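You operate a simulated robot arm through the tools that you are given. There is no shell and no other tool. Be economical: measure what you need, move in short steps, check, and stop when the job is done.

You are at the controls of a simulated robot arm. One attempt, no reset.

JOB
Set the stitch dial to the number on the outer panel's ticket, then link the pair.
Fine: end with the clutch out, the linker off and the pair in the black bin; switch off before you take them off; leave the panels in the rack.

The check looks at the end state, three seconds after you hand in, the way a careful person would. Anything else that was tipped, shoved, dropped, spilled or broken makes it a failure.

ROBOT AND FRAMES
A 6-joint arm with a two-finger parallel gripper, fixed in place. Base frame: the origin is at the foot of the arm, x ahead of it, y to its left, z up. Units: m, degrees, N and s.
With the tool pointing down near the work surface it reaches from about 0.18 to 0.76 m from the base axis. Its first joint turns from -166.0 to 166.0 degrees. Payload 3.91 kg.
The TCP is the grasp point between the finger pads, 0.03 m short of the fingertips. In the tool frame z runs along the fingers and y along their closing line. The gripper opens to 0.11 m. The fingers are 0.02 m wide and 0.01 m thick; the gripper's body (0.048 by 0.112 m) begins 0.055 m behind the TCP.
Orientation is told as [roll, pitch, yaw] about the base's x, y, z axes, in that order, counted from this pose: with the fingers straight down and closing along the base's y, the tool's x points along the base's -x, its y along +y and its z along -z.

CONTROLS
- The arm moves only by the tool arm_command. Its argument "increments" is a list of rows, each a list of 7 numbers: the shift along the base's x, y, z in m, then the turn, a rotation vector about the base's x, y, z in rad, then the gripper command, from -1 (shut) to 1 (fully open), values between in proportion. In form: [[x, y, z, rx, ry, rz, grip], ...]. A call has 1 to 20 rows; each row is the pose to reach, as a shift and turn from the pose commanded when the call began. A row lasts 0.2 s, in which the tool goes at most 0.05 m and 8.6 degrees; a call with a longer step from one row to the next is refused whole, and so is a gripper value outside its range. A pose out of reach is approached as far as the arm can. The call stops where the force on the tool passes 40 N (or 10 N more than at its start, if that is more) or the arm is blocked; 0.2 s more then pass. The fingers move at their own pace (about 0.045 m/s each) and stop on an object; they squeeze with about 39 N. The grip force told is the motor's: it shows also when the fingers shut on nothing. Time passes only in rows, and 0.2 s behind the last, so rows that repeat a pose let the fingers close. It gives the time, the measured TCP pose, the force on the tool (base axes), the opening and the grip force at its end, in the units of the frame above (readings bear some noise), with the torque about the TCP (base axes, N m) and any sound that the robot's microphone picked up.
- Cameras (640 x 400 px; columns grow to the right, rows downward): "scene" is fixed at [0.0513, 0.6457, 1.3618]; the picture's right is [-0.75, -0.66, 0.00], its down [-0.23, 0.26, -0.94] and it looks along [0.62, -0.71, -0.34] (base axes); focal length 214 px, centre (320, 200). "wrist" rides on the gripper at [0.071, 0.022, -0.107] in the tool frame; the picture's right is [-0.29, 0.96, 0.00], its down [-0.76, -0.23, -0.61] and it looks along [-0.58, -0.18, 0.79] (tool axes); focal length 243 px, centre (320, 200). There is no depth. A picture from a camera that has moved, and an enlarged one, comes with that camera's place and axes in the base frame and with its lens. The place of the scene camera against the robot may be out by one fixed shift of up to 0.012 m in any direction.
- snapshot(camera): a new picture of that camera. It takes no simulated time.
- lift_body(by): slides the trunk up (or, below 0, down) by that many m; the arm rides with it, the base frame stays. It gives what a move gives, with no picture.
- zoom(camera, box): a new picture of the part [left, top, right, bottom] of that camera's present view, enlarged. It takes no simulated time.
- hand_in(): hands the job in; it is judged then, once.

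Go step by step. Nothing tells you positions but the pictures and the camera data: compare them with the known pose of the tool, close in by small moves and look again before you grip or let go. The budget is 120 turns and 84 pictures, counting those below and the enlarged ones. Unless the task says otherwise, let go and move clear before handing in, and close with one line.

The tools are called after "Emit:" as name(argument=value, ...) on one line, values as JSON. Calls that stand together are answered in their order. arm_command: Moves the arm, as the interface text tells. Its arguments: {"type":"object","properties":{"increments":{"type":"array"}},"required":["increments"]} The other tools are called the same way: lift_body (by) slides the trunk up or down; snapshot (camera) takes a picture; zoom (camera, box) takes an enlarged picture of a part of a camera's view; hand_in () hands the job in.

At the start:

```text
t: 0.0
ee_pos: [0.1812, 0.2712, 1.3223]
ee_rot: [-0.1, 0.0, -0.1]
force: [0.1, 0.0, 0.2]
moment: [0.03, 0.0, -0.02]
grip_width: 0.11
grasp_force: 0.0
trunk travel left (down, up): [-0.5, 0.09]
```

scene: 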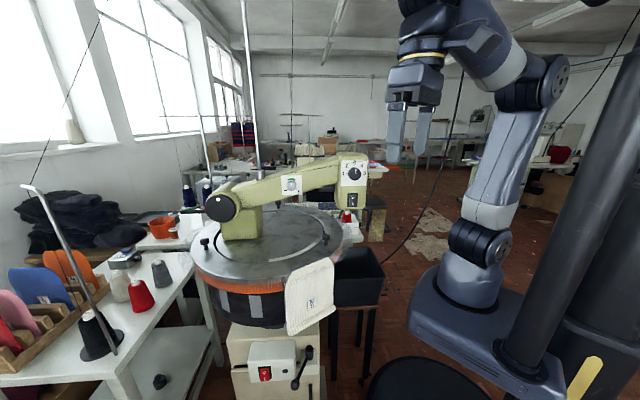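
wrist: 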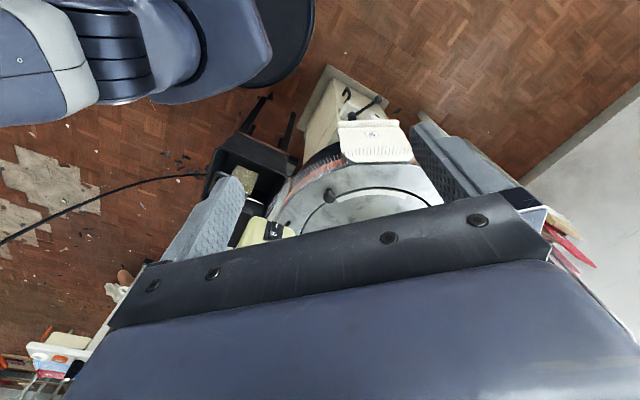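

I see a dial linking machine with a pair of panels hanging on its needle ring, a black bin beside it, a switch and clutch lever on the pedestal below. I'll zoom in on the key parts first.

Emit:
zoom(camera="scene", box=[180, 140, 400, 277])

Emit:
zoom(camera="scene", box=[220, 250, 400, 400])

Emit:
zoom(camera="scene", box=[320, 145, 380, 215])

Emit:
zoom(camera="scene", box=[280, 255, 340, 335])

Emit:
zoom(camera="scene", box=[0, 220, 220, 400])

```text
2.91 times, centred on (290, 208) of scene
camera zoom: at [0.0513, 0.6457, 1.3618], right [-0.75, -0.66, 0.0], down [-0.23, 0.26, -0.94], along [0.62, -0.71, -0.34], focal length 624 px, centre (407, 175)
```

zoom: 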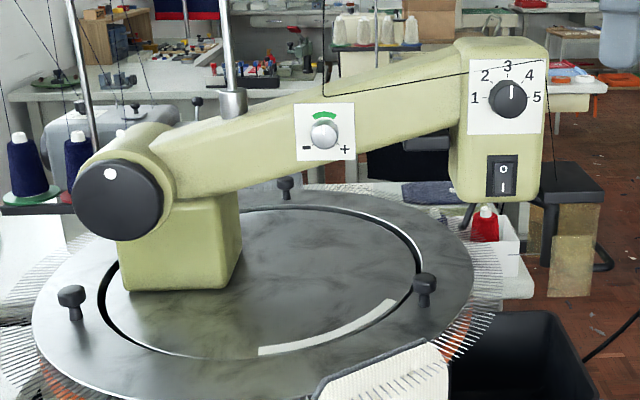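

```text
2.67 times, centred on (310, 325) of scene
camera zoom: at [0.0513, 0.6457, 1.3618], right [-0.75, -0.66, 0.0], down [-0.23, 0.26, -0.94], along [0.62, -0.71, -0.34], focal length 572 px, centre (347, -133)
```

zoom: 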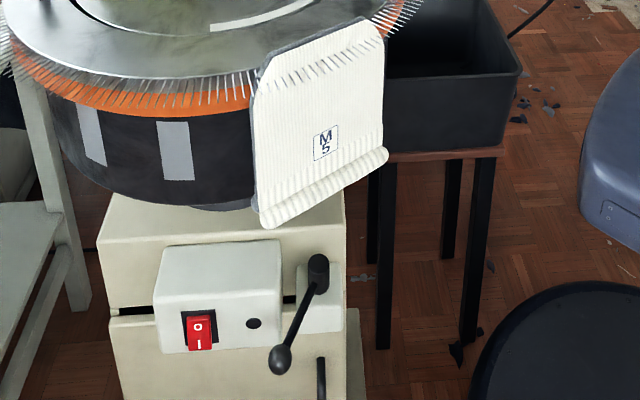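

```text
5.71 times, centred on (350, 180) of scene
camera zoom: at [0.0513, 0.6457, 1.3618], right [-0.75, -0.66, 0.0], down [-0.23, 0.26, -0.94], along [0.62, -0.71, -0.34], focal length 1226 px, centre (149, 314)
```

zoom: 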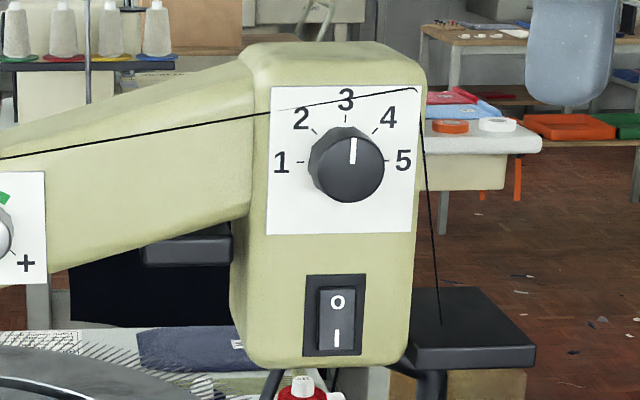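

```text
5.00 times, centred on (310, 295) of scene
camera zoom: at [0.0513, 0.6457, 1.3618], right [-0.75, -0.66, 0.0], down [-0.23, 0.26, -0.94], along [0.62, -0.71, -0.34], focal length 1072 px, centre (370, -275)
```

zoom: 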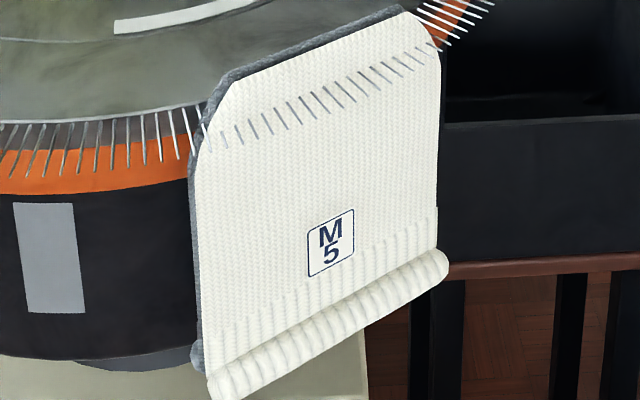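

```text
2.22 times, centred on (110, 310) of scene
camera zoom: at [0.0513, 0.6457, 1.3618], right [-0.75, -0.66, 0.0], down [-0.23, 0.26, -0.94], along [0.62, -0.71, -0.34], focal length 477 px, centre (787, -44)
```

zoom: 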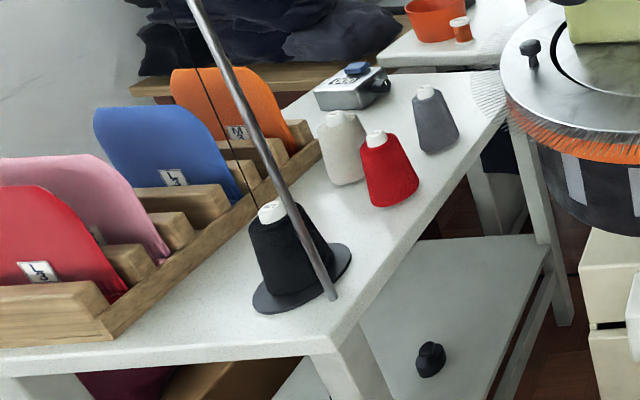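

The outer (cream) panel's ticket reads "M 5", so the dial must go from about 3 to 5. I'll turn the wrist camera towards the machine's head to localise the dial and switches with a second view.

Emit:
arm_command(increments=[[-0.005, 0.02, 0.01, 0, 0, -0.14, 0], [-0.01, 0.04, 0.02, 0, 0, -0.28, 0], [-0.015, 0.06, 0.03, 0, 0, -0.42, 0], [-0.02, 0.08, 0.04, 0, 0, -0.56, 0], [-0.025, 0.1, 0.05, 0, 0, -0.7, 0], [-0.03, 0.12, 0.06, 0, 0, -0.84, 0], [-0.03, 0.13, 0.06, 0, 0, -0.98, 0], [-0.03, 0.13, 0.06, 0, 0, -1.0, 0]])

Emit:
snapshot(camera="wrist")

```text
t: 1.8
ee_pos: [0.1491, 0.3898, 1.3294]
ee_rot: [0.4, 0.4, -57.4]
force: [0.0, -0.5, -0.5]
moment: [-0.01, -0.01, -0.05]
grip_width: 0.0552
grasp_force: 0.0
out of reach, approached as far as the arm can: row 2, 3, 4, 5, 6, 7, 8
trunk travel left (down, up): [-0.5, 0.09]
```

```text
76 pictures are left
camera wrist: at [0.1281, 0.4601, 1.4375], right [0.96, 0.27, 0.0], down [0.21, -0.77, 0.6], along [0.17, -0.58, -0.8], focal length 243 px, centre (320, 200)
```

wrist: 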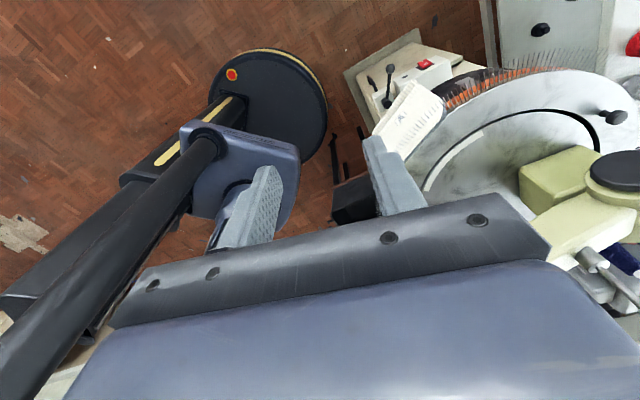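

The wrist camera sees the pedestal controls from above; the red switch triangulates to about (0.443, 0.441, 0.670). I'll enlarge that part and the panel/ring.

Emit:
zoom(camera="wrist", box=[330, 20, 490, 120])

Emit:
zoom(camera="wrist", box=[350, 60, 640, 240])

```text
4.00 times, centred on (410, 70) of wrist
camera zoom: at [0.1281, 0.4601, 1.4375], right [0.96, 0.27, 0.0], down [0.21, -0.77, 0.6], along [0.17, -0.58, -0.8], focal length 970 px, centre (-40, 720)
```

zoom: 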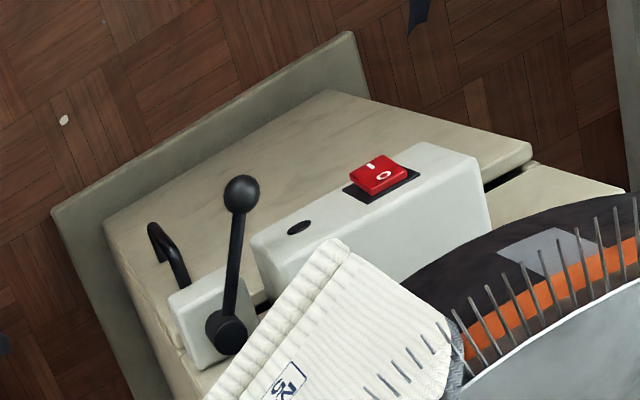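

```text
2.21 times, centred on (495, 150) of wrist
camera zoom: at [0.1281, 0.4601, 1.4375], right [0.96, 0.27, 0.0], down [0.21, -0.77, 0.6], along [0.17, -0.58, -0.8], focal length 535 px, centre (-66, 310)
```

zoom: 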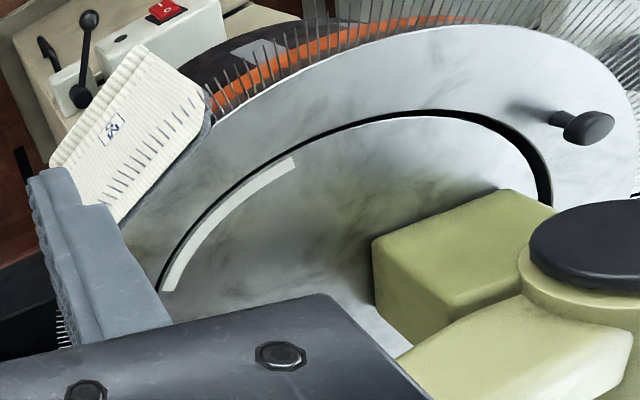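

The front face of the pedestal appears to run along (0.7, 0.7), normal about (-0.7, 0.7). I need the clutch lever's detail.

Emit:
zoom(camera="scene", box=[240, 335, 330, 400])

Emit:
zoom(camera="wrist", box=[360, 40, 440, 110])

```text
6.15 times, centred on (285, 368) of scene
camera zoom: at [0.0513, 0.6457, 1.3618], right [-0.75, -0.66, 0.0], down [-0.23, 0.26, -0.94], along [0.62, -0.71, -0.34], focal length 1320 px, centre (535, -831)
```

zoom: 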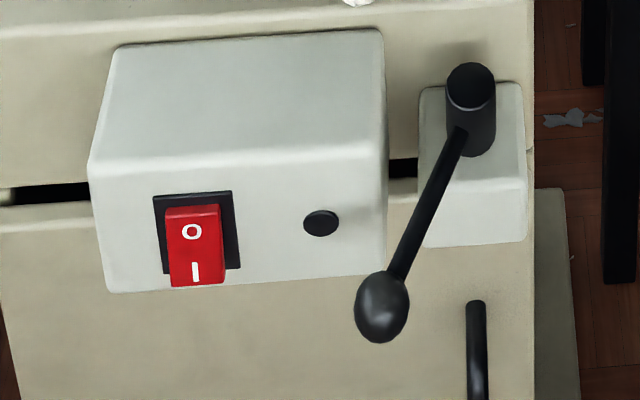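

```text
5.71 times, centred on (400, 75) of wrist
camera zoom: at [0.1281, 0.4601, 1.4375], right [0.96, 0.27, 0.0], down [0.21, -0.77, 0.6], along [0.17, -0.58, -0.8], focal length 1386 px, centre (-137, 914)
```

zoom: 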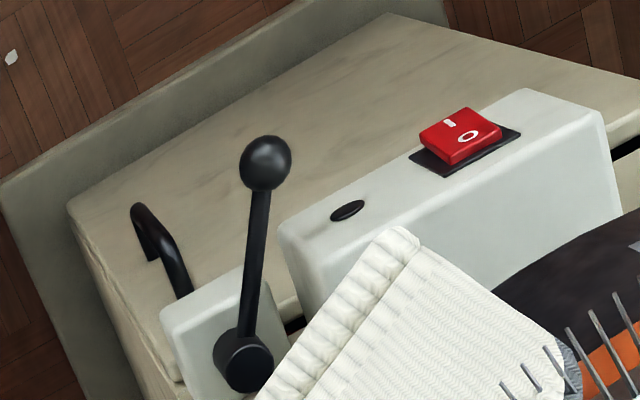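

The clutch is a lever on a vertical post, the red rocker is currently off (I side raised). Next I tilt the tool to horizontal, facing along (0.7, -0.7), in two stages, to look at the head.

Emit:
arm_command(increments=[[0.0, -0.01, -0.02, 0, 0, 0.1, 0], [0.01, -0.02, -0.04, 0, 0, 0.21, 0]])

Emit:
arm_command(increments=[[0, 0, -0.01, -0.1, -0.1, 0, 0], [0, 0, -0.02, -0.2, -0.2, 0, 0], [0, 0, -0.03, -0.3, -0.3, 0, 0], [0, 0, -0.04, -0.4, -0.4, 0, 0], [0, 0, -0.05, -0.5, -0.5, 0, 0]])

Emit:
snapshot(camera="wrist")

Emit:
snapshot(camera="scene")

```text
t: 2.4
ee_pos: [0.1597, 0.3698, 1.2897]
ee_rot: [0.0, 0.0, -45.2]
force: [-0.7, -0.2, -0.9]
moment: [-0.02, -0.02, 0.0]
grip_width: 0.0548
grasp_force: 0.1
trunk travel left (down, up): [-0.5, 0.09]
```

```text
t: 3.6
ee_pos: [0.1693, 0.3598, 1.2111]
ee_rot: [0.4, -40.5, -45.4]
force: [0.2, 0.5, -0.2]
moment: [-0.01, 0.0, 0.0]
grip_width: 0.055
grasp_force: 0.0
out of reach, approached as far as the arm can: row 4, 5
trunk travel left (down, up): [-0.5, 0.09]
```

```text
71 pictures are left
camera wrist: at [0.096, 0.4625, 1.2481], right [0.83, 0.52, 0.19], down [-0.04, -0.3, 0.95], along [0.55, -0.8, -0.23], focal length 243 px, centre (320, 200)
```

wrist: 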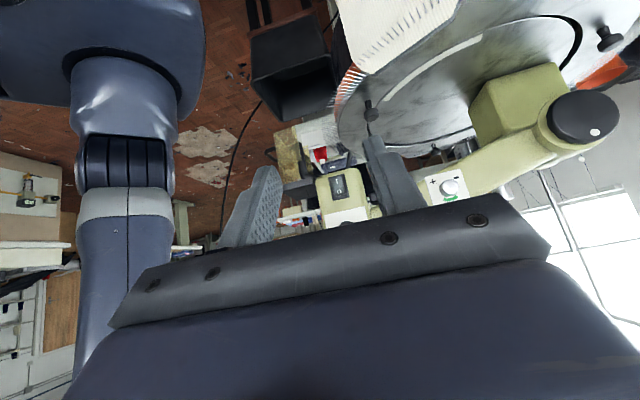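

```text
70 pictures are left
```

scene: 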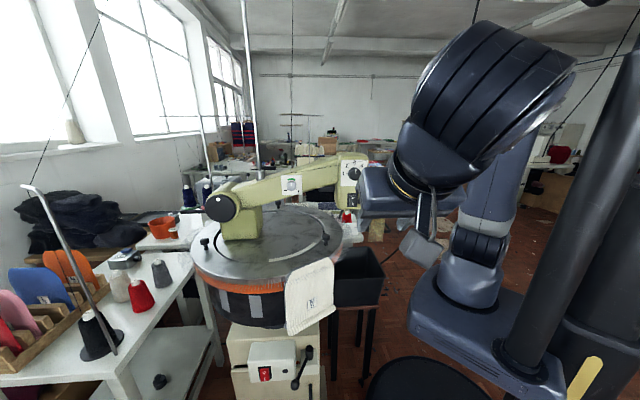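

The head with its black rocker and tension knob is visible upside-down between the fingers. I'll enlarge it to triangulate.

Emit:
zoom(camera="wrist", box=[280, 130, 480, 240])

Emit:
zoom(camera="wrist", box=[240, 0, 640, 170])

```text
3.20 times, centred on (380, 185) of wrist
camera zoom: at [0.096, 0.4625, 1.2481], right [0.83, 0.52, 0.19], down [-0.04, -0.3, 0.95], along [0.55, -0.8, -0.23], focal length 776 px, centre (128, 248)
```

zoom: 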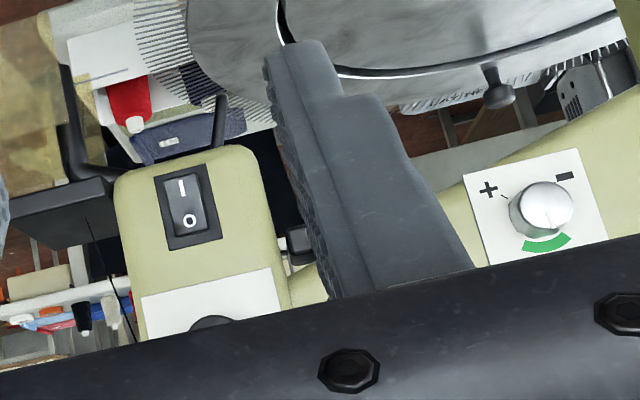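

```text
1.60 times, centred on (440, 85) of wrist
camera zoom: at [0.096, 0.4625, 1.2481], right [0.83, 0.52, 0.19], down [-0.04, -0.3, 0.95], along [0.55, -0.8, -0.23], focal length 388 px, centre (128, 384)
```

zoom: 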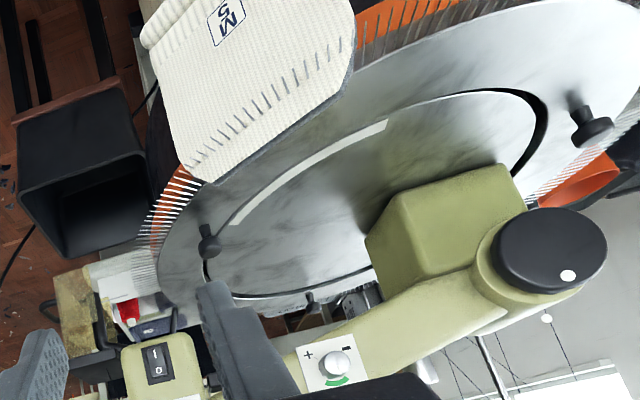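

Heights seem to be the limit, so I raise the trunk fully and continue pitching toward horizontal.

Emit:
lift_body(by=0.088)

Emit:
arm_command(increments=[[0, 0, -0.01, -0.1, -0.1, 0, 0], [0, 0, -0.02, -0.2, -0.2, 0, 0], [0, 0, -0.03, -0.3, -0.3, 0, 0], [0, 0, -0.04, -0.4, -0.4, 0, 0], [0, 0, -0.05, -0.5, -0.5, 0, 0], [0, 0, -0.06, -0.6, -0.6, 0, 0]])

```text
t: 4.8
ee_pos: [0.1695, 0.3614, 1.3013]
ee_rot: [0.4, -40.5, -45.4]
force: [0.0, 0.6, 0.4]
moment: [-0.01, -0.03, -0.02]
grip_width: 0.0549
grasp_force: 0.1
trunk travel left (down, up): [-0.588, 0.002]
```

```text
t: 6.2
ee_pos: [0.2502, 0.3106, 1.1739]
ee_rot: [9.0, -87.8, -52.2]
force: [-0.1, -1.0, 0.3]
moment: [0.0, -0.03, 0.01]
grip_width: 0.0548
grasp_force: 0.0
out of reach, approached as far as the arm can: row 1, 2, 3, 4, 5, 6
trunk travel left (down, up): [-0.588, 0.002]
```

Nearly horizontal now. Check both pictures.

Emit:
snapshot(camera="wrist")

Emit:
snapshot(camera="scene")

```text
67 pictures are left
camera wrist: at [0.1852, 0.4017, 1.108], right [0.66, 0.69, 0.3], down [-0.58, 0.23, 0.78], along [0.47, -0.69, 0.55], focal length 243 px, centre (320, 200)
```

wrist: 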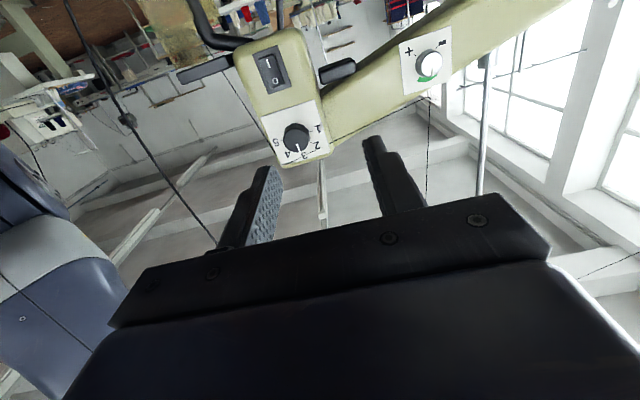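

```text
66 pictures are left
```

scene: 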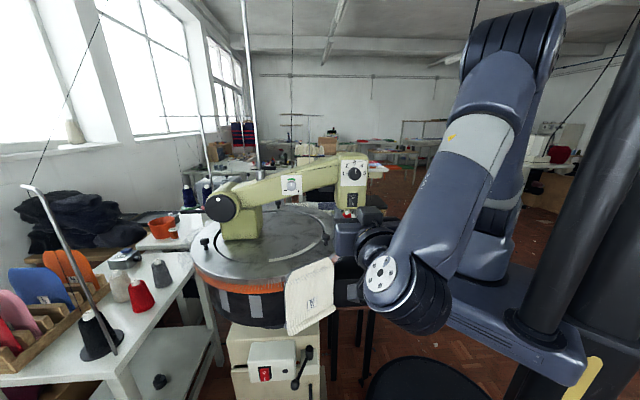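

Good view: dial and labels are clear. Enlarge it to fix its location and the pointer angle.

Emit:
zoom(camera="wrist", box=[230, 20, 460, 170])

```text
2.67 times, centred on (345, 95) of wrist
camera zoom: at [0.1852, 0.4017, 1.108], right [0.66, 0.69, 0.3], down [-0.58, 0.23, 0.78], along [0.47, -0.69, 0.55], focal length 647 px, centre (253, 480)
```

zoom: 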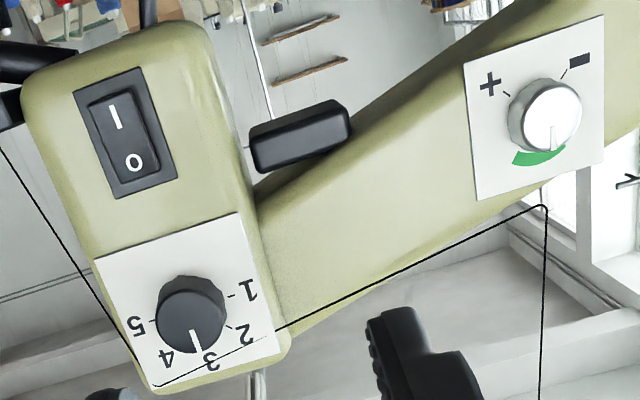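

The dial knob is at about (0.381, 0.115, 1.222), face plane normal (-0.7, 0.7), black rocker at (0.393, 0.099, 1.130). I step toward a standoff position in front of the dial and see how the commanded pose relates to the measured one.

Emit:
arm_command(increments=[[0.02, -0.03, 0.0, 0, 0, 0, 0], [0.03, -0.05, 0.0, 0, 0, 0, 0]])

```text
t: 6.8
ee_pos: [0.2824, 0.2608, 1.175]
ee_rot: [15.6, -89.1, -60.4]
force: [0.4, -0.2, 0.0]
moment: [0.02, 0.01, -0.03]
grip_width: 0.0551
grasp_force: 0.0
trunk travel left (down, up): [-0.588, 0.002]
```

Commands are relative to the achieved pose. Now go to standoff in front of the dial, pre-rolled -45° so that the 90° turn stays centred.

Emit:
arm_command(increments=[[0.007, -0.015, 0.008, -0.09, 0.09, 0, 0.2], [0.014, -0.03, 0.016, -0.18, 0.18, 0, 0.2], [0.021, -0.045, 0.024, -0.28, 0.28, 0, 0.2], [0.028, -0.06, 0.032, -0.37, 0.37, 0, 0.2], [0.035, -0.075, 0.04, -0.46, 0.46, 0, 0.2], [0.043, -0.091, 0.0465, -0.555, 0.555, 0, 0.2]])

Emit:
snapshot(camera="wrist")

Emit:
zoom(camera="scene", box=[300, 140, 420, 240])

```text
t: 8.2
ee_pos: [0.3256, 0.1698, 1.22]
ee_rot: [-88.8, -45.1, 43.6]
force: [0.2, 0.4, -0.4]
moment: [-0.01, 0.01, -0.02]
grip_width: 0.0659
grasp_force: 0.1
trunk travel left (down, up): [-0.588, 0.002]
```

```text
64 pictures are left
camera wrist: at [0.2227, 0.2232, 1.1562], right [0.63, 0.62, -0.47], down [-0.15, 0.69, 0.71], along [0.77, -0.37, 0.52], focal length 243 px, centre (320, 200)
```

wrist: 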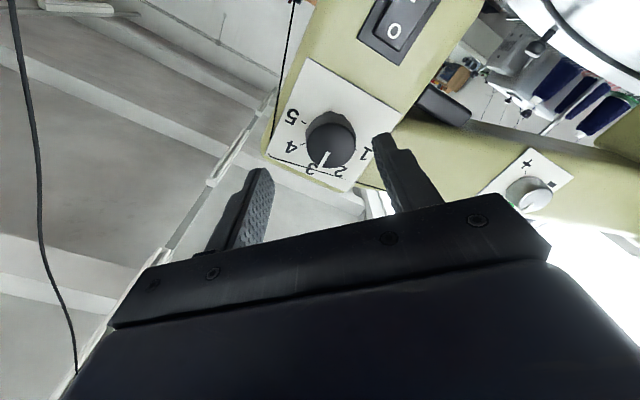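

```text
4.00 times, centred on (360, 190) of scene
camera zoom: at [0.0513, 0.6457, 1.3618], right [-0.75, -0.66, 0.0], down [-0.23, 0.26, -0.94], along [0.62, -0.71, -0.34], focal length 858 px, centre (160, 240)
```

zoom: 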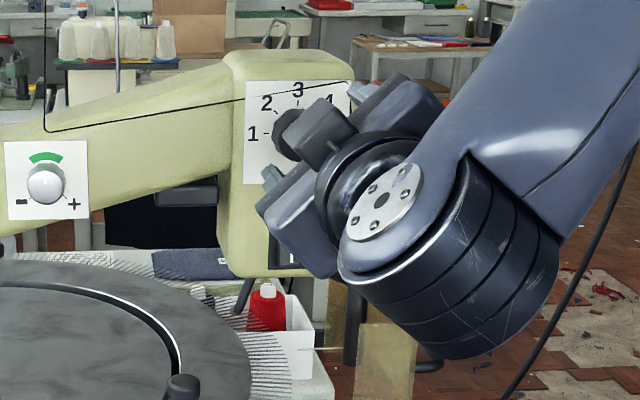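

The knob is nearly between the fingers. I enlarge for fine centring.

Emit:
zoom(camera="wrist", box=[220, 70, 420, 195])

```text
3.20 times, centred on (320, 132) of wrist
camera zoom: at [0.2227, 0.2232, 1.1562], right [0.63, 0.62, -0.47], down [-0.15, 0.69, 0.71], along [0.77, -0.37, 0.52], focal length 776 px, centre (320, 416)
```

zoom: 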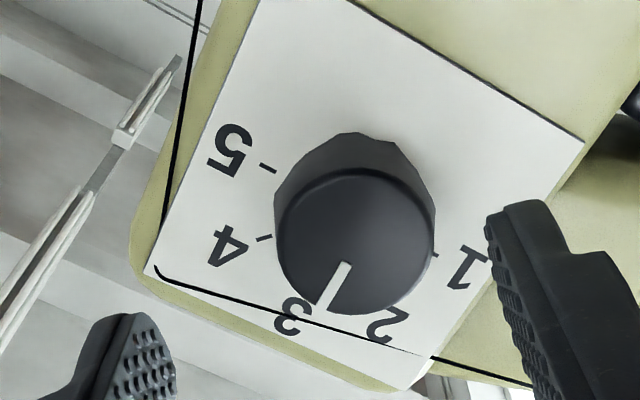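

The knob axis is about 1 cm to the side of the tool axis. Correct laterally, advance part of the way, and look again.

Emit:
arm_command(increments=[[0.009, 0.009, 0.004, 0, 0, 0, 0.2], [0.03, -0.012, 0.004, 0, 0, 0, 0.2]])

Emit:
zoom(camera="wrist", box=[200, 70, 440, 220])

```text
t: 8.8
ee_pos: [0.354, 0.1595, 1.2234]
ee_rot: [-88.8, -45.3, 43.6]
force: [-0.8, 0.2, -0.2]
moment: [0.01, -0.03, 0.05]
grip_width: 0.066
grasp_force: 0.1
trunk travel left (down, up): [-0.588, 0.002]
```

```text
2.67 times, centred on (320, 145) of wrist
camera zoom: at [0.2526, 0.2126, 1.1598], right [0.63, 0.62, -0.47], down [-0.15, 0.69, 0.71], along [0.76, -0.37, 0.53], focal length 647 px, centre (320, 347)
```

zoom: 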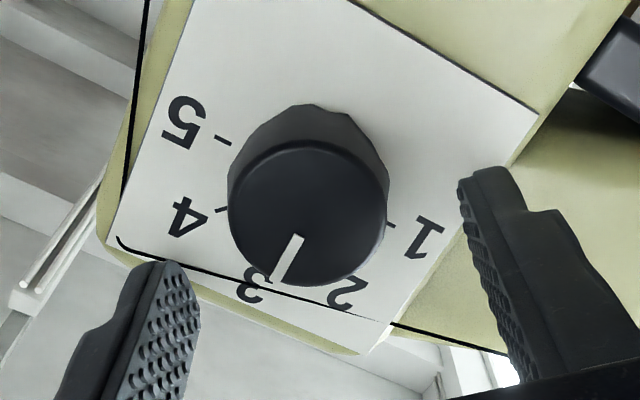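

Slight overshoot of 3 mm. Narrow the opening to clear the thread, recentre, then advance over the knob.

Emit:
arm_command(increments=[[-0.002, -0.002, 0.0015, 0, 0, 0, -0.127], [-0.002, -0.002, 0.0015, 0, 0, 0, -0.127], [0.008, -0.012, 0.0015, 0, 0, 0, -0.127], [0.014, -0.018, 0.0015, 0, 0, 0, -0.127]])

Emit:
zoom(camera="wrist", box=[200, 70, 440, 220])

```text
t: 9.7
ee_pos: [0.3563, 0.1544, 1.2246]
ee_rot: [-89.2, -45.3, 44.0]
force: [-40.7, 30.9, -6.6]
moment: [-0.54, -0.97, -0.76]
grip_width: 0.0477
grasp_force: 0.1
trunk travel left (down, up): [-0.588, 0.002]
stopped in row 4: the force on the tool passed its limit at 54 N (the readings are from after the stop); the commanded pose is now the measured one
```

```text
2.67 times, centred on (320, 145) of wrist
camera zoom: at [0.255, 0.2057, 1.1603], right [0.63, 0.63, -0.47], down [-0.16, 0.69, 0.71], along [0.76, -0.37, 0.53], focal length 647 px, centre (320, 347)
```

zoom: 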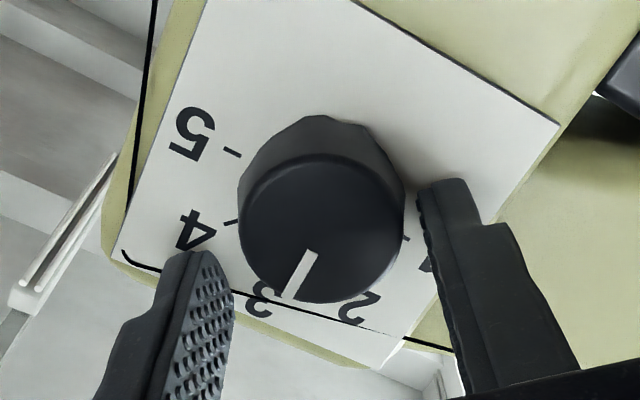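

The fingertips touched the dial plate (it is about 3 cm nearer than triangulated, consistent with a scene camera offset). They straddle the knob, so I back off a few mm and close.

Emit:
arm_command(increments=[[-0.003, 0.003, 0, 0, 0, 0, -0.127], [-0.003, 0.003, 0, 0, 0, 0, -0.3], [-0.003, 0.003, 0, 0, 0, 0, -0.6], [-0.003, 0.003, 0, 0, 0, 0, -0.6]])

Emit:
zoom(camera="wrist", box=[200, 70, 440, 220])

```text
t: 10.7
ee_pos: [0.3556, 0.153, 1.224]
ee_rot: [-89.2, -45.4, 43.8]
force: [-20.9, 17.7, 10.1]
moment: [-0.31, -0.9, -0.37]
grip_width: 0.0436
grasp_force: 21.3
trunk travel left (down, up): [-0.588, 0.002]
```

```text
2.67 times, centred on (320, 145) of wrist
camera zoom: at [0.2549, 0.2059, 1.1605], right [0.63, 0.62, -0.46], down [-0.16, 0.69, 0.71], along [0.76, -0.37, 0.53], focal length 647 px, centre (320, 347)
```

zoom: 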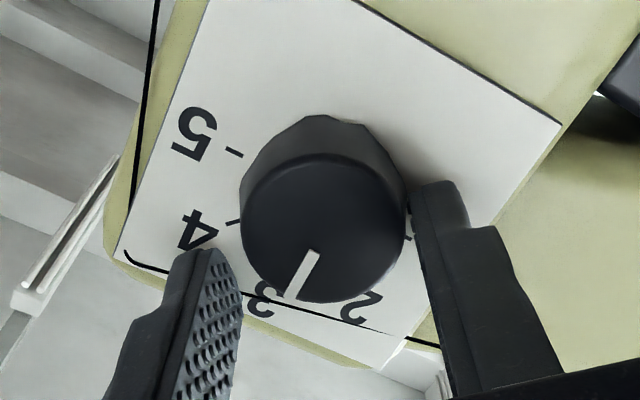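

Still pressing on the plate; open slightly, retreat a bit more, and regrip.

Emit:
arm_command(increments=[[0, 0, 0, 0, 0, 0, -0.1], [-0.004, 0.004, 0, 0, 0, 0, -0.1], [-0.004, 0.004, 0, 0, 0, 0, -0.1]])

Emit:
arm_command(increments=[[0, 0, 0, 0, 0, 0, -0.4], [0, 0, 0, 0, 0, 0, -0.7], [0, 0, 0, 0, 0, 0, -0.7]])

```text
t: 11.5
ee_pos: [0.3556, 0.1559, 1.2221]
ee_rot: [-88.8, -45.1, 43.6]
force: [0.7, -0.3, -0.4]
moment: [0.01, -0.01, -0.01]
grip_width: 0.0492
grasp_force: 0.2
trunk travel left (down, up): [-0.588, 0.002]
```

```text
t: 12.3
ee_pos: [0.3556, 0.1563, 1.22]
ee_rot: [-88.5, -45.1, 43.5]
force: [6.5, 5.0, -17.9]
moment: [0.45, 0.19, 0.66]
grip_width: 0.0349
grasp_force: 45.0
trunk travel left (down, up): [-0.588, 0.002]
```

Gripped at 35 mm with some lateral load; look before turning.

Emit:
zoom(camera="wrist", box=[200, 70, 440, 220])

```text
2.67 times, centred on (320, 145) of wrist
camera zoom: at [0.2544, 0.2091, 1.1581], right [0.62, 0.63, -0.47], down [-0.15, 0.69, 0.71], along [0.77, -0.37, 0.52], focal length 647 px, centre (320, 347)
```

zoom: 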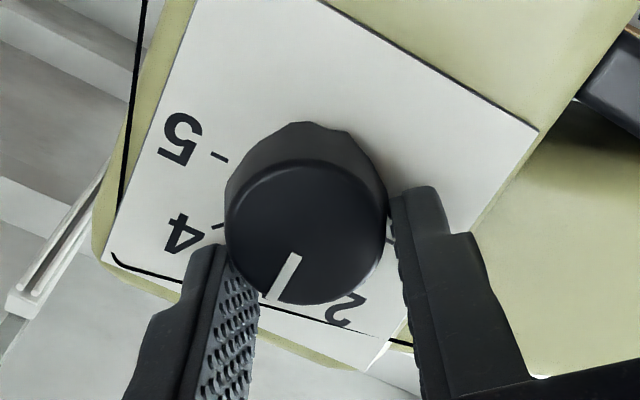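

The grasp is about 1 cm off the knob axis along the finger-width direction. Open, shift to the axis, regrip.

Emit:
arm_command(increments=[[0, 0, 0, 0, 0, 0, -0.1], [0, 0, 0, 0, 0, 0, -0.1], [-0.006, -0.006, -0.007, 0, 0, 0, -0.1], [-0.006, -0.006, -0.007, 0, 0, 0, -0.1]])

Emit:
zoom(camera="wrist", box=[200, 70, 440, 220])

```text
t: 13.3
ee_pos: [0.3483, 0.1496, 1.2172]
ee_rot: [-88.6, -45.3, 43.6]
force: [0.2, -0.2, -0.5]
moment: [-0.02, 0.01, 0.0]
grip_width: 0.0496
grasp_force: 0.1
trunk travel left (down, up): [-0.588, 0.002]
```

```text
2.67 times, centred on (320, 145) of wrist
camera zoom: at [0.2472, 0.2024, 1.1531], right [0.63, 0.62, -0.47], down [-0.15, 0.69, 0.71], along [0.77, -0.37, 0.52], focal length 647 px, centre (320, 347)
```

zoom: 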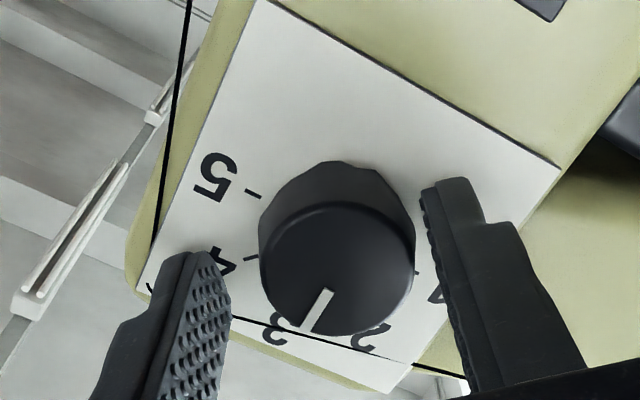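

Centred along the width; 3 mm correction sideways, then close.

Emit:
arm_command(increments=[[0.002, 0.002, -0.0015, 0, 0, 0, -0.1], [0.002, 0.002, -0.0015, 0, 0, 0, -0.4], [0.002, 0.002, -0.0015, 0, 0, 0, -0.7], [0.002, 0.002, -0.0015, 0, 0, 0, -0.7]])

Emit:
zoom(camera="wrist", box=[200, 70, 440, 220])

```text
t: 14.3
ee_pos: [0.3521, 0.152, 1.2145]
ee_rot: [-88.6, -45.3, 43.6]
force: [1.9, 2.2, -5.1]
moment: [0.14, 0.16, 0.13]
grip_width: 0.0353
grasp_force: 44.4
trunk travel left (down, up): [-0.588, 0.002]
```

```text
2.67 times, centred on (320, 145) of wrist
camera zoom: at [0.25, 0.2048, 1.1513], right [0.62, 0.63, -0.47], down [-0.15, 0.69, 0.71], along [0.77, -0.37, 0.52], focal length 647 px, centre (320, 347)
```

zoom: 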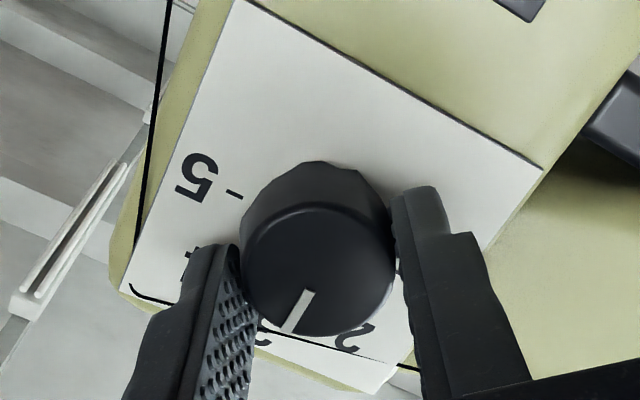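

Well centred on the knob. Turn the first 45° clockwise (positive about the tool's pointing axis).

Emit:
arm_command(increments=[[0, 0, 0, 0.09, -0.09, 0, -0.7], [0, 0, 0, 0.18, -0.18, 0, -0.7], [0, 0, 0, 0.27, -0.27, 0, -0.7], [0, 0, 0, 0.37, -0.37, 0, -0.7], [0, 0, 0, 0.46, -0.46, 0, -0.7], [0, 0, 0, 0.555, -0.555, 0, -0.7]])

Emit:
zoom(camera="wrist", box=[200, 70, 440, 220])

```text
t: 15.7
ee_pos: [0.3504, 0.1512, 1.2149]
ee_rot: [18.7, -88.9, -63.5]
force: [-9.0, 1.0, -13.0]
moment: [0.11, 0.1, -0.29]
grip_width: 0.0353
grasp_force: 44.7
trunk travel left (down, up): [-0.588, 0.002]
```

```text
2.67 times, centred on (320, 145) of wrist
camera zoom: at [0.2882, 0.2429, 1.1464], right [0.68, 0.68, 0.3], down [-0.59, 0.25, 0.77], along [0.44, -0.69, 0.57], focal length 647 px, centre (320, 347)
```

zoom: 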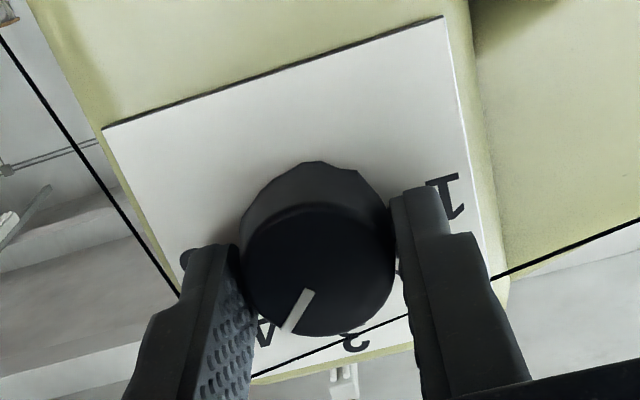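

The pointer went to about 4. Continue 45° more.

Emit:
arm_command(increments=[[0, 0, 0, 0.09, -0.09, 0, -0.7], [0, 0, 0, 0.18, -0.18, 0, -0.7], [0, 0, 0, 0.27, -0.27, 0, -0.7], [0, 0, 0, 0.37, -0.37, 0, -0.7], [0, 0, 0, 0.46, -0.46, 0, -0.7], [0, 0, 0, 0.555, -0.555, 0, -0.7]])

Emit:
zoom(camera="wrist", box=[200, 70, 440, 220])

Emit:
zoom(camera="scene", box=[310, 140, 410, 230])

```text
t: 16.8
ee_pos: [0.3499, 0.1514, 1.2145]
ee_rot: [87.9, -58.9, -132.7]
force: [-7.0, -0.1, -8.0]
moment: [-0.1, -0.04, -0.23]
grip_width: 0.0352
grasp_force: 45.2
out of reach, approached as far as the arm can: row 5
trunk travel left (down, up): [-0.588, 0.002]
stopped in row 5: the force on the tool passed its limit at 59 N (the readings are from after the stop); the commanded pose is now the measured one
```

```text
2.67 times, centred on (320, 145) of wrist
camera zoom: at [0.3108, 0.2654, 1.1682], right [0.48, 0.47, 0.74], down [-0.84, 0.0, 0.54], along [0.25, -0.88, 0.39], focal length 647 px, centre (320, 347)
```

zoom: 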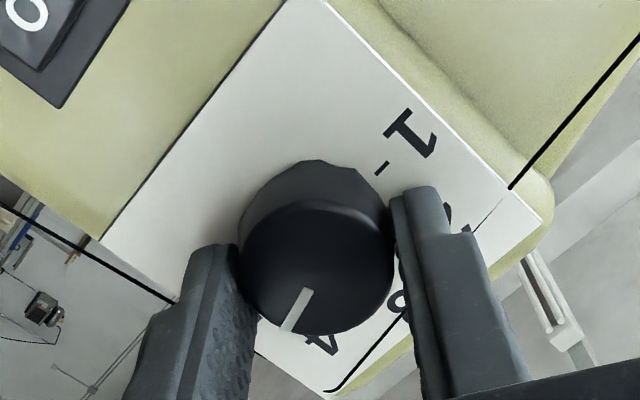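

```text
4.44 times, centred on (360, 185) of scene
camera zoom: at [0.0513, 0.6457, 1.3618], right [-0.75, -0.66, 0.0], down [-0.23, 0.26, -0.94], along [0.62, -0.71, -0.34], focal length 953 px, centre (142, 267)
```

zoom: 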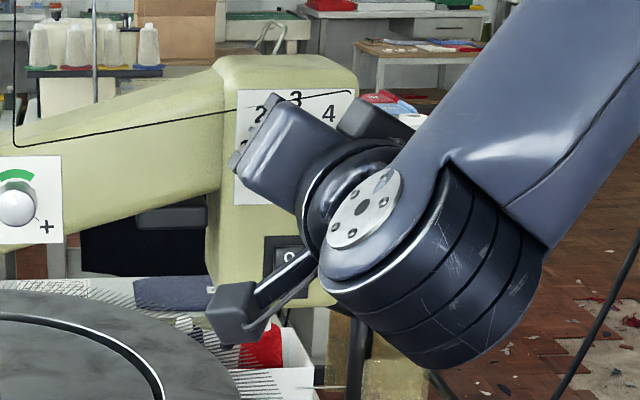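

I hit the wrist's limit about 14–20° short. Release, roll back ~50°, and then check the pointer and regrip.

Emit:
arm_command(increments=[[0, 0, 0, 0, 0, 0, -0.05], [0, 0, 0, 0, 0, 0, -0.05], [-0.003, 0.003, 0, -0.09, 0.09, 0, -0.05], [-0.005, 0.005, 0, -0.18, 0.18, 0, -0.05], [-0.005, 0.005, 0, -0.27, 0.27, 0, -0.05], [-0.005, 0.005, 0, -0.36, 0.36, 0, -0.05], [-0.005, 0.005, 0, -0.45, 0.45, 0, -0.05], [-0.005, 0.005, 0, -0.54, 0.54, 0, -0.05], [-0.005, 0.005, 0, -0.63, 0.63, 0, -0.05]])

Emit:
zoom(camera="wrist", box=[200, 70, 440, 220])

```text
t: 18.8
ee_pos: [0.3456, 0.1554, 1.2155]
ee_rot: [-86.9, -69.9, 41.5]
force: [0.0, 0.4, -0.2]
moment: [0.02, 0.0, -0.01]
grip_width: 0.0524
grasp_force: 0.2
trunk travel left (down, up): [-0.588, 0.002]
```

```text
2.67 times, centred on (320, 145) of wrist
camera zoom: at [0.2658, 0.2297, 1.1432], right [0.71, 0.7, -0.05], down [-0.38, 0.45, 0.8], along [0.59, -0.55, 0.59], focal length 647 px, centre (320, 347)
```

zoom: 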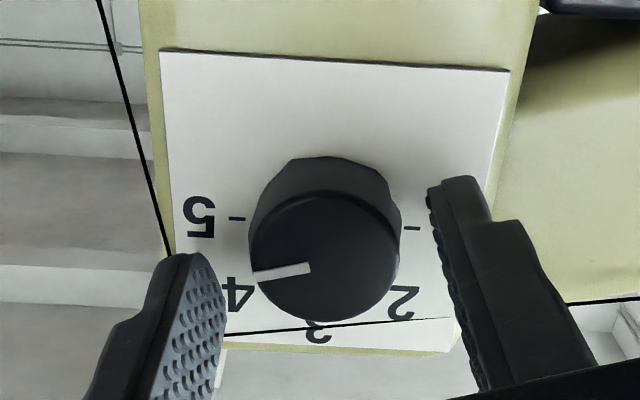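

Pointer is about 15° short of 5. Regrip here and turn another ~15°.

Emit:
arm_command(increments=[[0.004, -0.004, 0, 0, 0, 0, -0.1], [0.004, -0.004, 0, 0, 0, 0, -0.7], [0.004, -0.004, 0, 0, 0, 0, -0.7], [0.004, -0.004, 0, 0, 0, 0, -0.7], [0.004, -0.004, 0, 0.06, -0.06, 0, -0.7], [0.004, -0.004, 0, 0.12, -0.12, 0, -0.7], [0.004, -0.004, 0, 0.19, -0.19, 0, -0.7], [0.004, -0.004, 0, 0.19, -0.19, 0, -0.7]])

Emit:
arm_command(increments=[[0, 0, 0, 0, 0, 0, -0.05], [0, 0, 0, 0, 0, 0, -0.05], [-0.02, 0.02, 0, 0, 0, 0, 0], [-0.04, 0.04, 0, 0, 0, 0, 0]])

Emit:
zoom(camera="wrist", box=[220, 70, 420, 195])

```text
t: 20.6
ee_pos: [0.3498, 0.1518, 1.2139]
ee_rot: [-74.7, -85.3, 29.4]
force: [3.3, 2.0, -12.7]
moment: [-0.21, 0.46, 0.14]
grip_width: 0.035
grasp_force: 45.6
trunk travel left (down, up): [-0.588, 0.002]
```

```text
t: 21.6
ee_pos: [0.309, 0.1908, 1.2154]
ee_rot: [-75.3, -85.4, 30.2]
force: [-0.3, 0.1, -0.3]
moment: [0.03, 0.0, -0.02]
grip_width: 0.0551
grasp_force: 0.0
trunk travel left (down, up): [-0.588, 0.002]
```

```text
3.20 times, centred on (320, 132) of wrist
camera zoom: at [0.2427, 0.2789, 1.1452], right [0.7, 0.68, 0.22], down [-0.54, 0.3, 0.79], along [0.47, -0.66, 0.58], focal length 776 px, centre (320, 416)
```

zoom: 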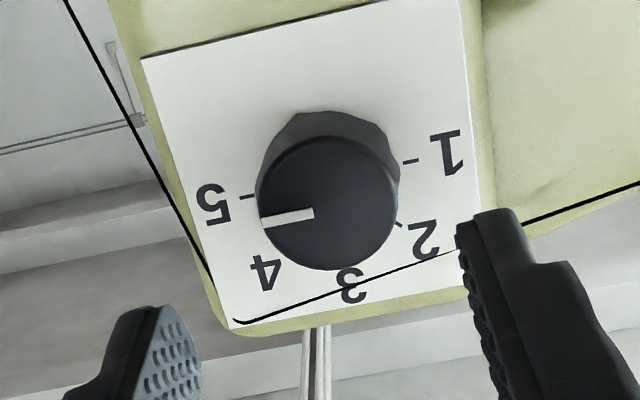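

The pointer is on 5 (mark parallel to the 1–5 tick line). Now I retreat from the head toward the front of the machine, staying high, before descending to the pedestal controls.

Emit:
arm_command(increments=[[-0.02, 0.03, 0, 0, 0, 0, -1], [-0.04, 0.06, 0, 0, 0, 0, -1], [-0.06, 0.1, 0, 0, 0, 0, -1], [-0.07, 0.14, 0, 0, 0, 0, -1], [-0.07, 0.18, 0, 0, 0, 0, -1], [-0.07, 0.22, 0, 0, 0, 0, -1], [-0.07, 0.26, 0, 0, 0, 0, -1]])

Emit:
zoom(camera="scene", box=[320, 145, 380, 215])

Emit:
snapshot(camera="scene")

```text
t: 23.2
ee_pos: [0.3113, 0.3909, 1.1748]
ee_rot: [-59.9, -84.9, 16.9]
force: [1.2, 0.4, 0.3]
moment: [0.03, 0.01, 0.01]
grip_width: 0.0001
grasp_force: 37.8
out of reach, approached as far as the arm can: row 3, 4, 5, 6, 7
trunk travel left (down, up): [-0.588, 0.002]
```

```text
5.71 times, centred on (350, 180) of scene
camera zoom: at [0.0513, 0.6457, 1.3618], right [-0.75, -0.66, 0.0], down [-0.23, 0.26, -0.94], along [0.62, -0.71, -0.34], focal length 1226 px, centre (149, 314)
```

zoom: 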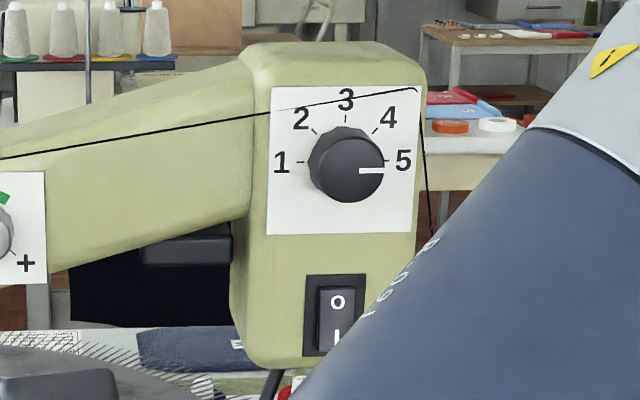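

```text
49 pictures are left
```

scene: 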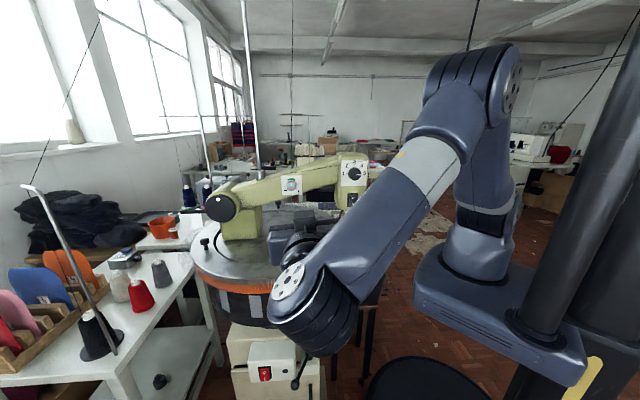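

The dial reads 5. Now I retreat further out along the face normal, clear of the ring and the panel.

Emit:
arm_command(increments=[[-0.02, 0.03, 0, 0, 0, 0, -1], [-0.04, 0.06, 0, 0, 0, 0, -1], [-0.06, 0.09, 0, 0, 0, 0, -1], [-0.08, 0.12, 0, 0, 0, 0, -1], [-0.09, 0.15, 0, 0, 0, 0, -1]])

Emit:
snapshot(camera="scene")

Emit:
snapshot(camera="wrist")

```text
t: 24.4
ee_pos: [0.3208, 0.4581, 1.1364]
ee_rot: [-50.6, -84.5, 9.9]
force: [-0.2, 0.0, 0.0]
moment: [-0.02, -0.02, 0.02]
grip_width: 0.0
grasp_force: 37.5
out of reach, approached as far as the arm can: row 1, 2, 3, 4, 5
trunk travel left (down, up): [-0.588, 0.002]
```

```text
48 pictures are left
```

scene: 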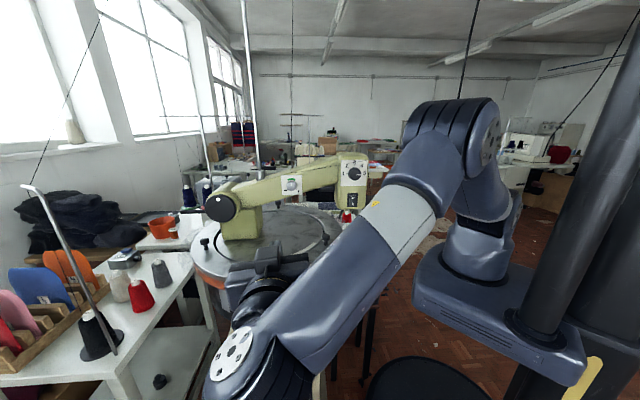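

```text
47 pictures are left
camera wrist: at [0.2466, 0.5434, 1.0717], right [0.65, 0.73, 0.22], down [-0.54, 0.24, 0.81], along [0.54, -0.64, 0.54], focal length 243 px, centre (320, 200)
```

wrist: 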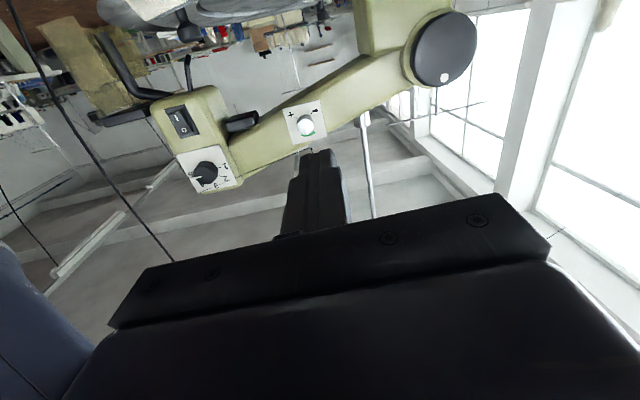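

The arm is near its limit in this posture; pointing the tool along +x is more natural. I rotate the tool by +45° about z while retreating in -x.

Emit:
arm_command(increments=[[-0.03, 0.01, 0, 0, 0, 0.1, -1], [-0.05, 0.01, 0, 0, 0, 0.22, -1], [-0.07, 0.01, 0, 0, 0, 0.35, -1], [-0.09, 0.01, 0, 0, 0, 0.48, -1], [-0.11, 0.01, 0, 0, 0, 0.61, -1], [-0.12, 0.01, 0, 0, 0, 0.74, -1]])

Emit:
snapshot(camera="scene")

```text
t: 25.8
ee_pos: [0.1975, 0.4662, 1.1359]
ee_rot: [-50.7, -84.5, 52.6]
force: [0.3, 0.2, -0.7]
moment: [-0.03, -0.02, 0.01]
grip_width: 0.0
grasp_force: 38.1
trunk travel left (down, up): [-0.588, 0.002]
```

```text
46 pictures are left
```

scene: 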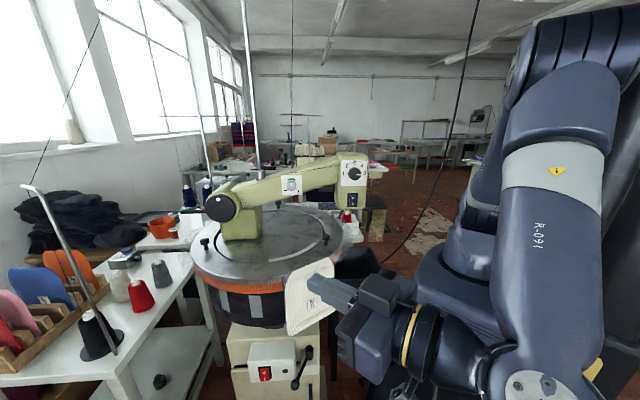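

Clear of the machine. Lower the trunk to bring the tool near the switch height.

Emit:
lift_body(by=-0.4)

Emit:
snapshot(camera="wrist")

Emit:
snapshot(camera="scene")

```text
t: 29.6
ee_pos: [0.1985, 0.466, 0.7363]
ee_rot: [-50.6, -84.5, 52.4]
force: [0.0, -0.4, -0.8]
moment: [0.01, -0.01, -0.01]
grip_width: 0.0002
grasp_force: 37.9
trunk travel left (down, up): [-0.188, 0.402]
```

```text
45 pictures are left
camera wrist: at [0.0853, 0.4791, 0.6709], right [-0.01, 0.98, 0.22], down [-0.55, -0.19, 0.81], along [0.83, -0.11, 0.54], focal length 243 px, centre (320, 200)
```

wrist: 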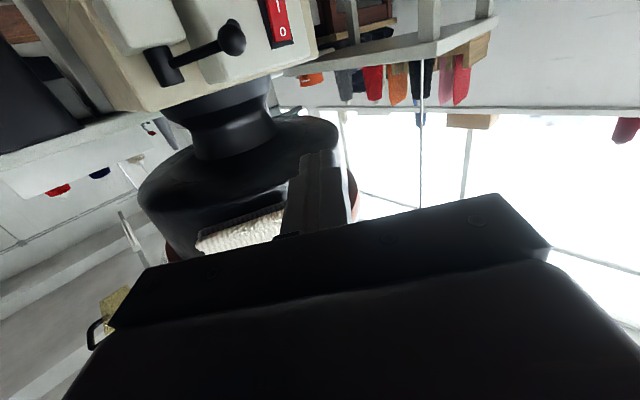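

```text
44 pictures are left
```

scene: 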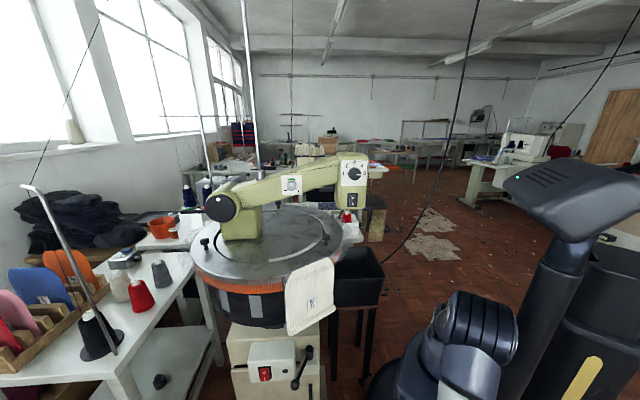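

Refined positions: switch centre ≈ (0.454, 0.437, 0.642), clutch knob ≈ (0.362, 0.402, 0.653), clutch post ≈ (0.386, 0.312). I go to a pre-press position in front of the "I" half.

Emit:
arm_command(increments=[[0.01, 0.01, -0.03, 0, 0, -0.1, -1], [0.02, 0.02, -0.06, 0, 0, -0.2, -1], [0.03, 0.03, -0.09, 0, 0, -0.3, -1], [0.06, 0.03, -0.107, 0, 0, -0.4, -1], [0.09, 0.03, -0.107, 0, 0, -0.5, -1], [0.12, 0.03, -0.107, 0, 0, -0.6, -1], [0.15, 0.025, -0.107, 0, 0, -0.65, -1], [0.18, 0.02, -0.107, 0, 0, -0.65, -1]])

Emit:
snapshot(camera="wrist")

Emit:
zoom(camera="scene", box=[220, 300, 380, 400])

```text
t: 31.4
ee_pos: [0.3784, 0.4849, 0.6274]
ee_rot: [-50.8, -84.5, 15.2]
force: [-0.8, 0.1, -0.2]
moment: [0.02, 0.01, -0.01]
grip_width: 0.0
grasp_force: 37.8
trunk travel left (down, up): [-0.188, 0.402]
```

```text
43 pictures are left
camera wrist: at [0.2974, 0.564, 0.5627], right [0.58, 0.78, 0.22], down [-0.56, 0.19, 0.81], along [0.59, -0.59, 0.54], focal length 243 px, centre (320, 200)
```

wrist: 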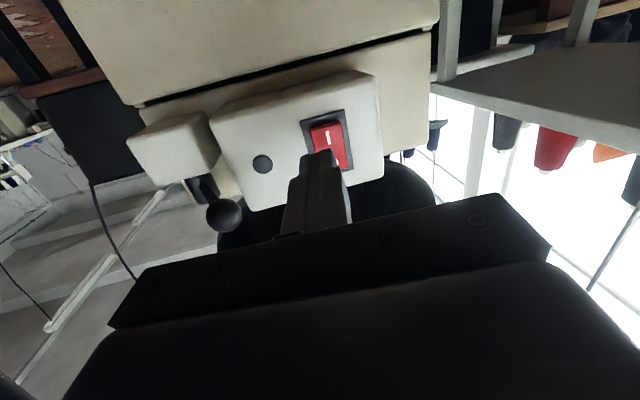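

```text
4.00 times, centred on (300, 350) of scene
camera zoom: at [0.0513, 0.6457, 1.3618], right [-0.75, -0.66, 0.0], down [-0.23, 0.26, -0.94], along [0.62, -0.71, -0.34], focal length 858 px, centre (400, -400)
```

zoom: 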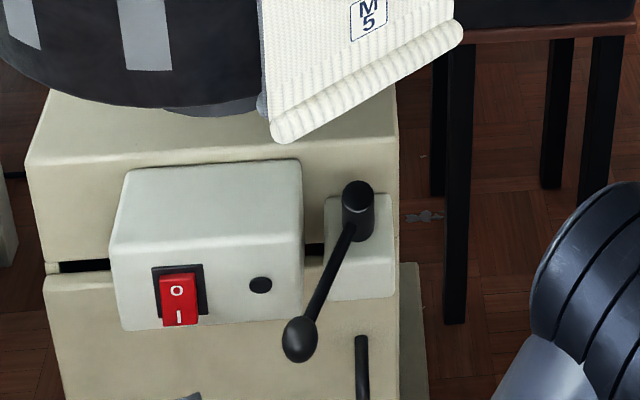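

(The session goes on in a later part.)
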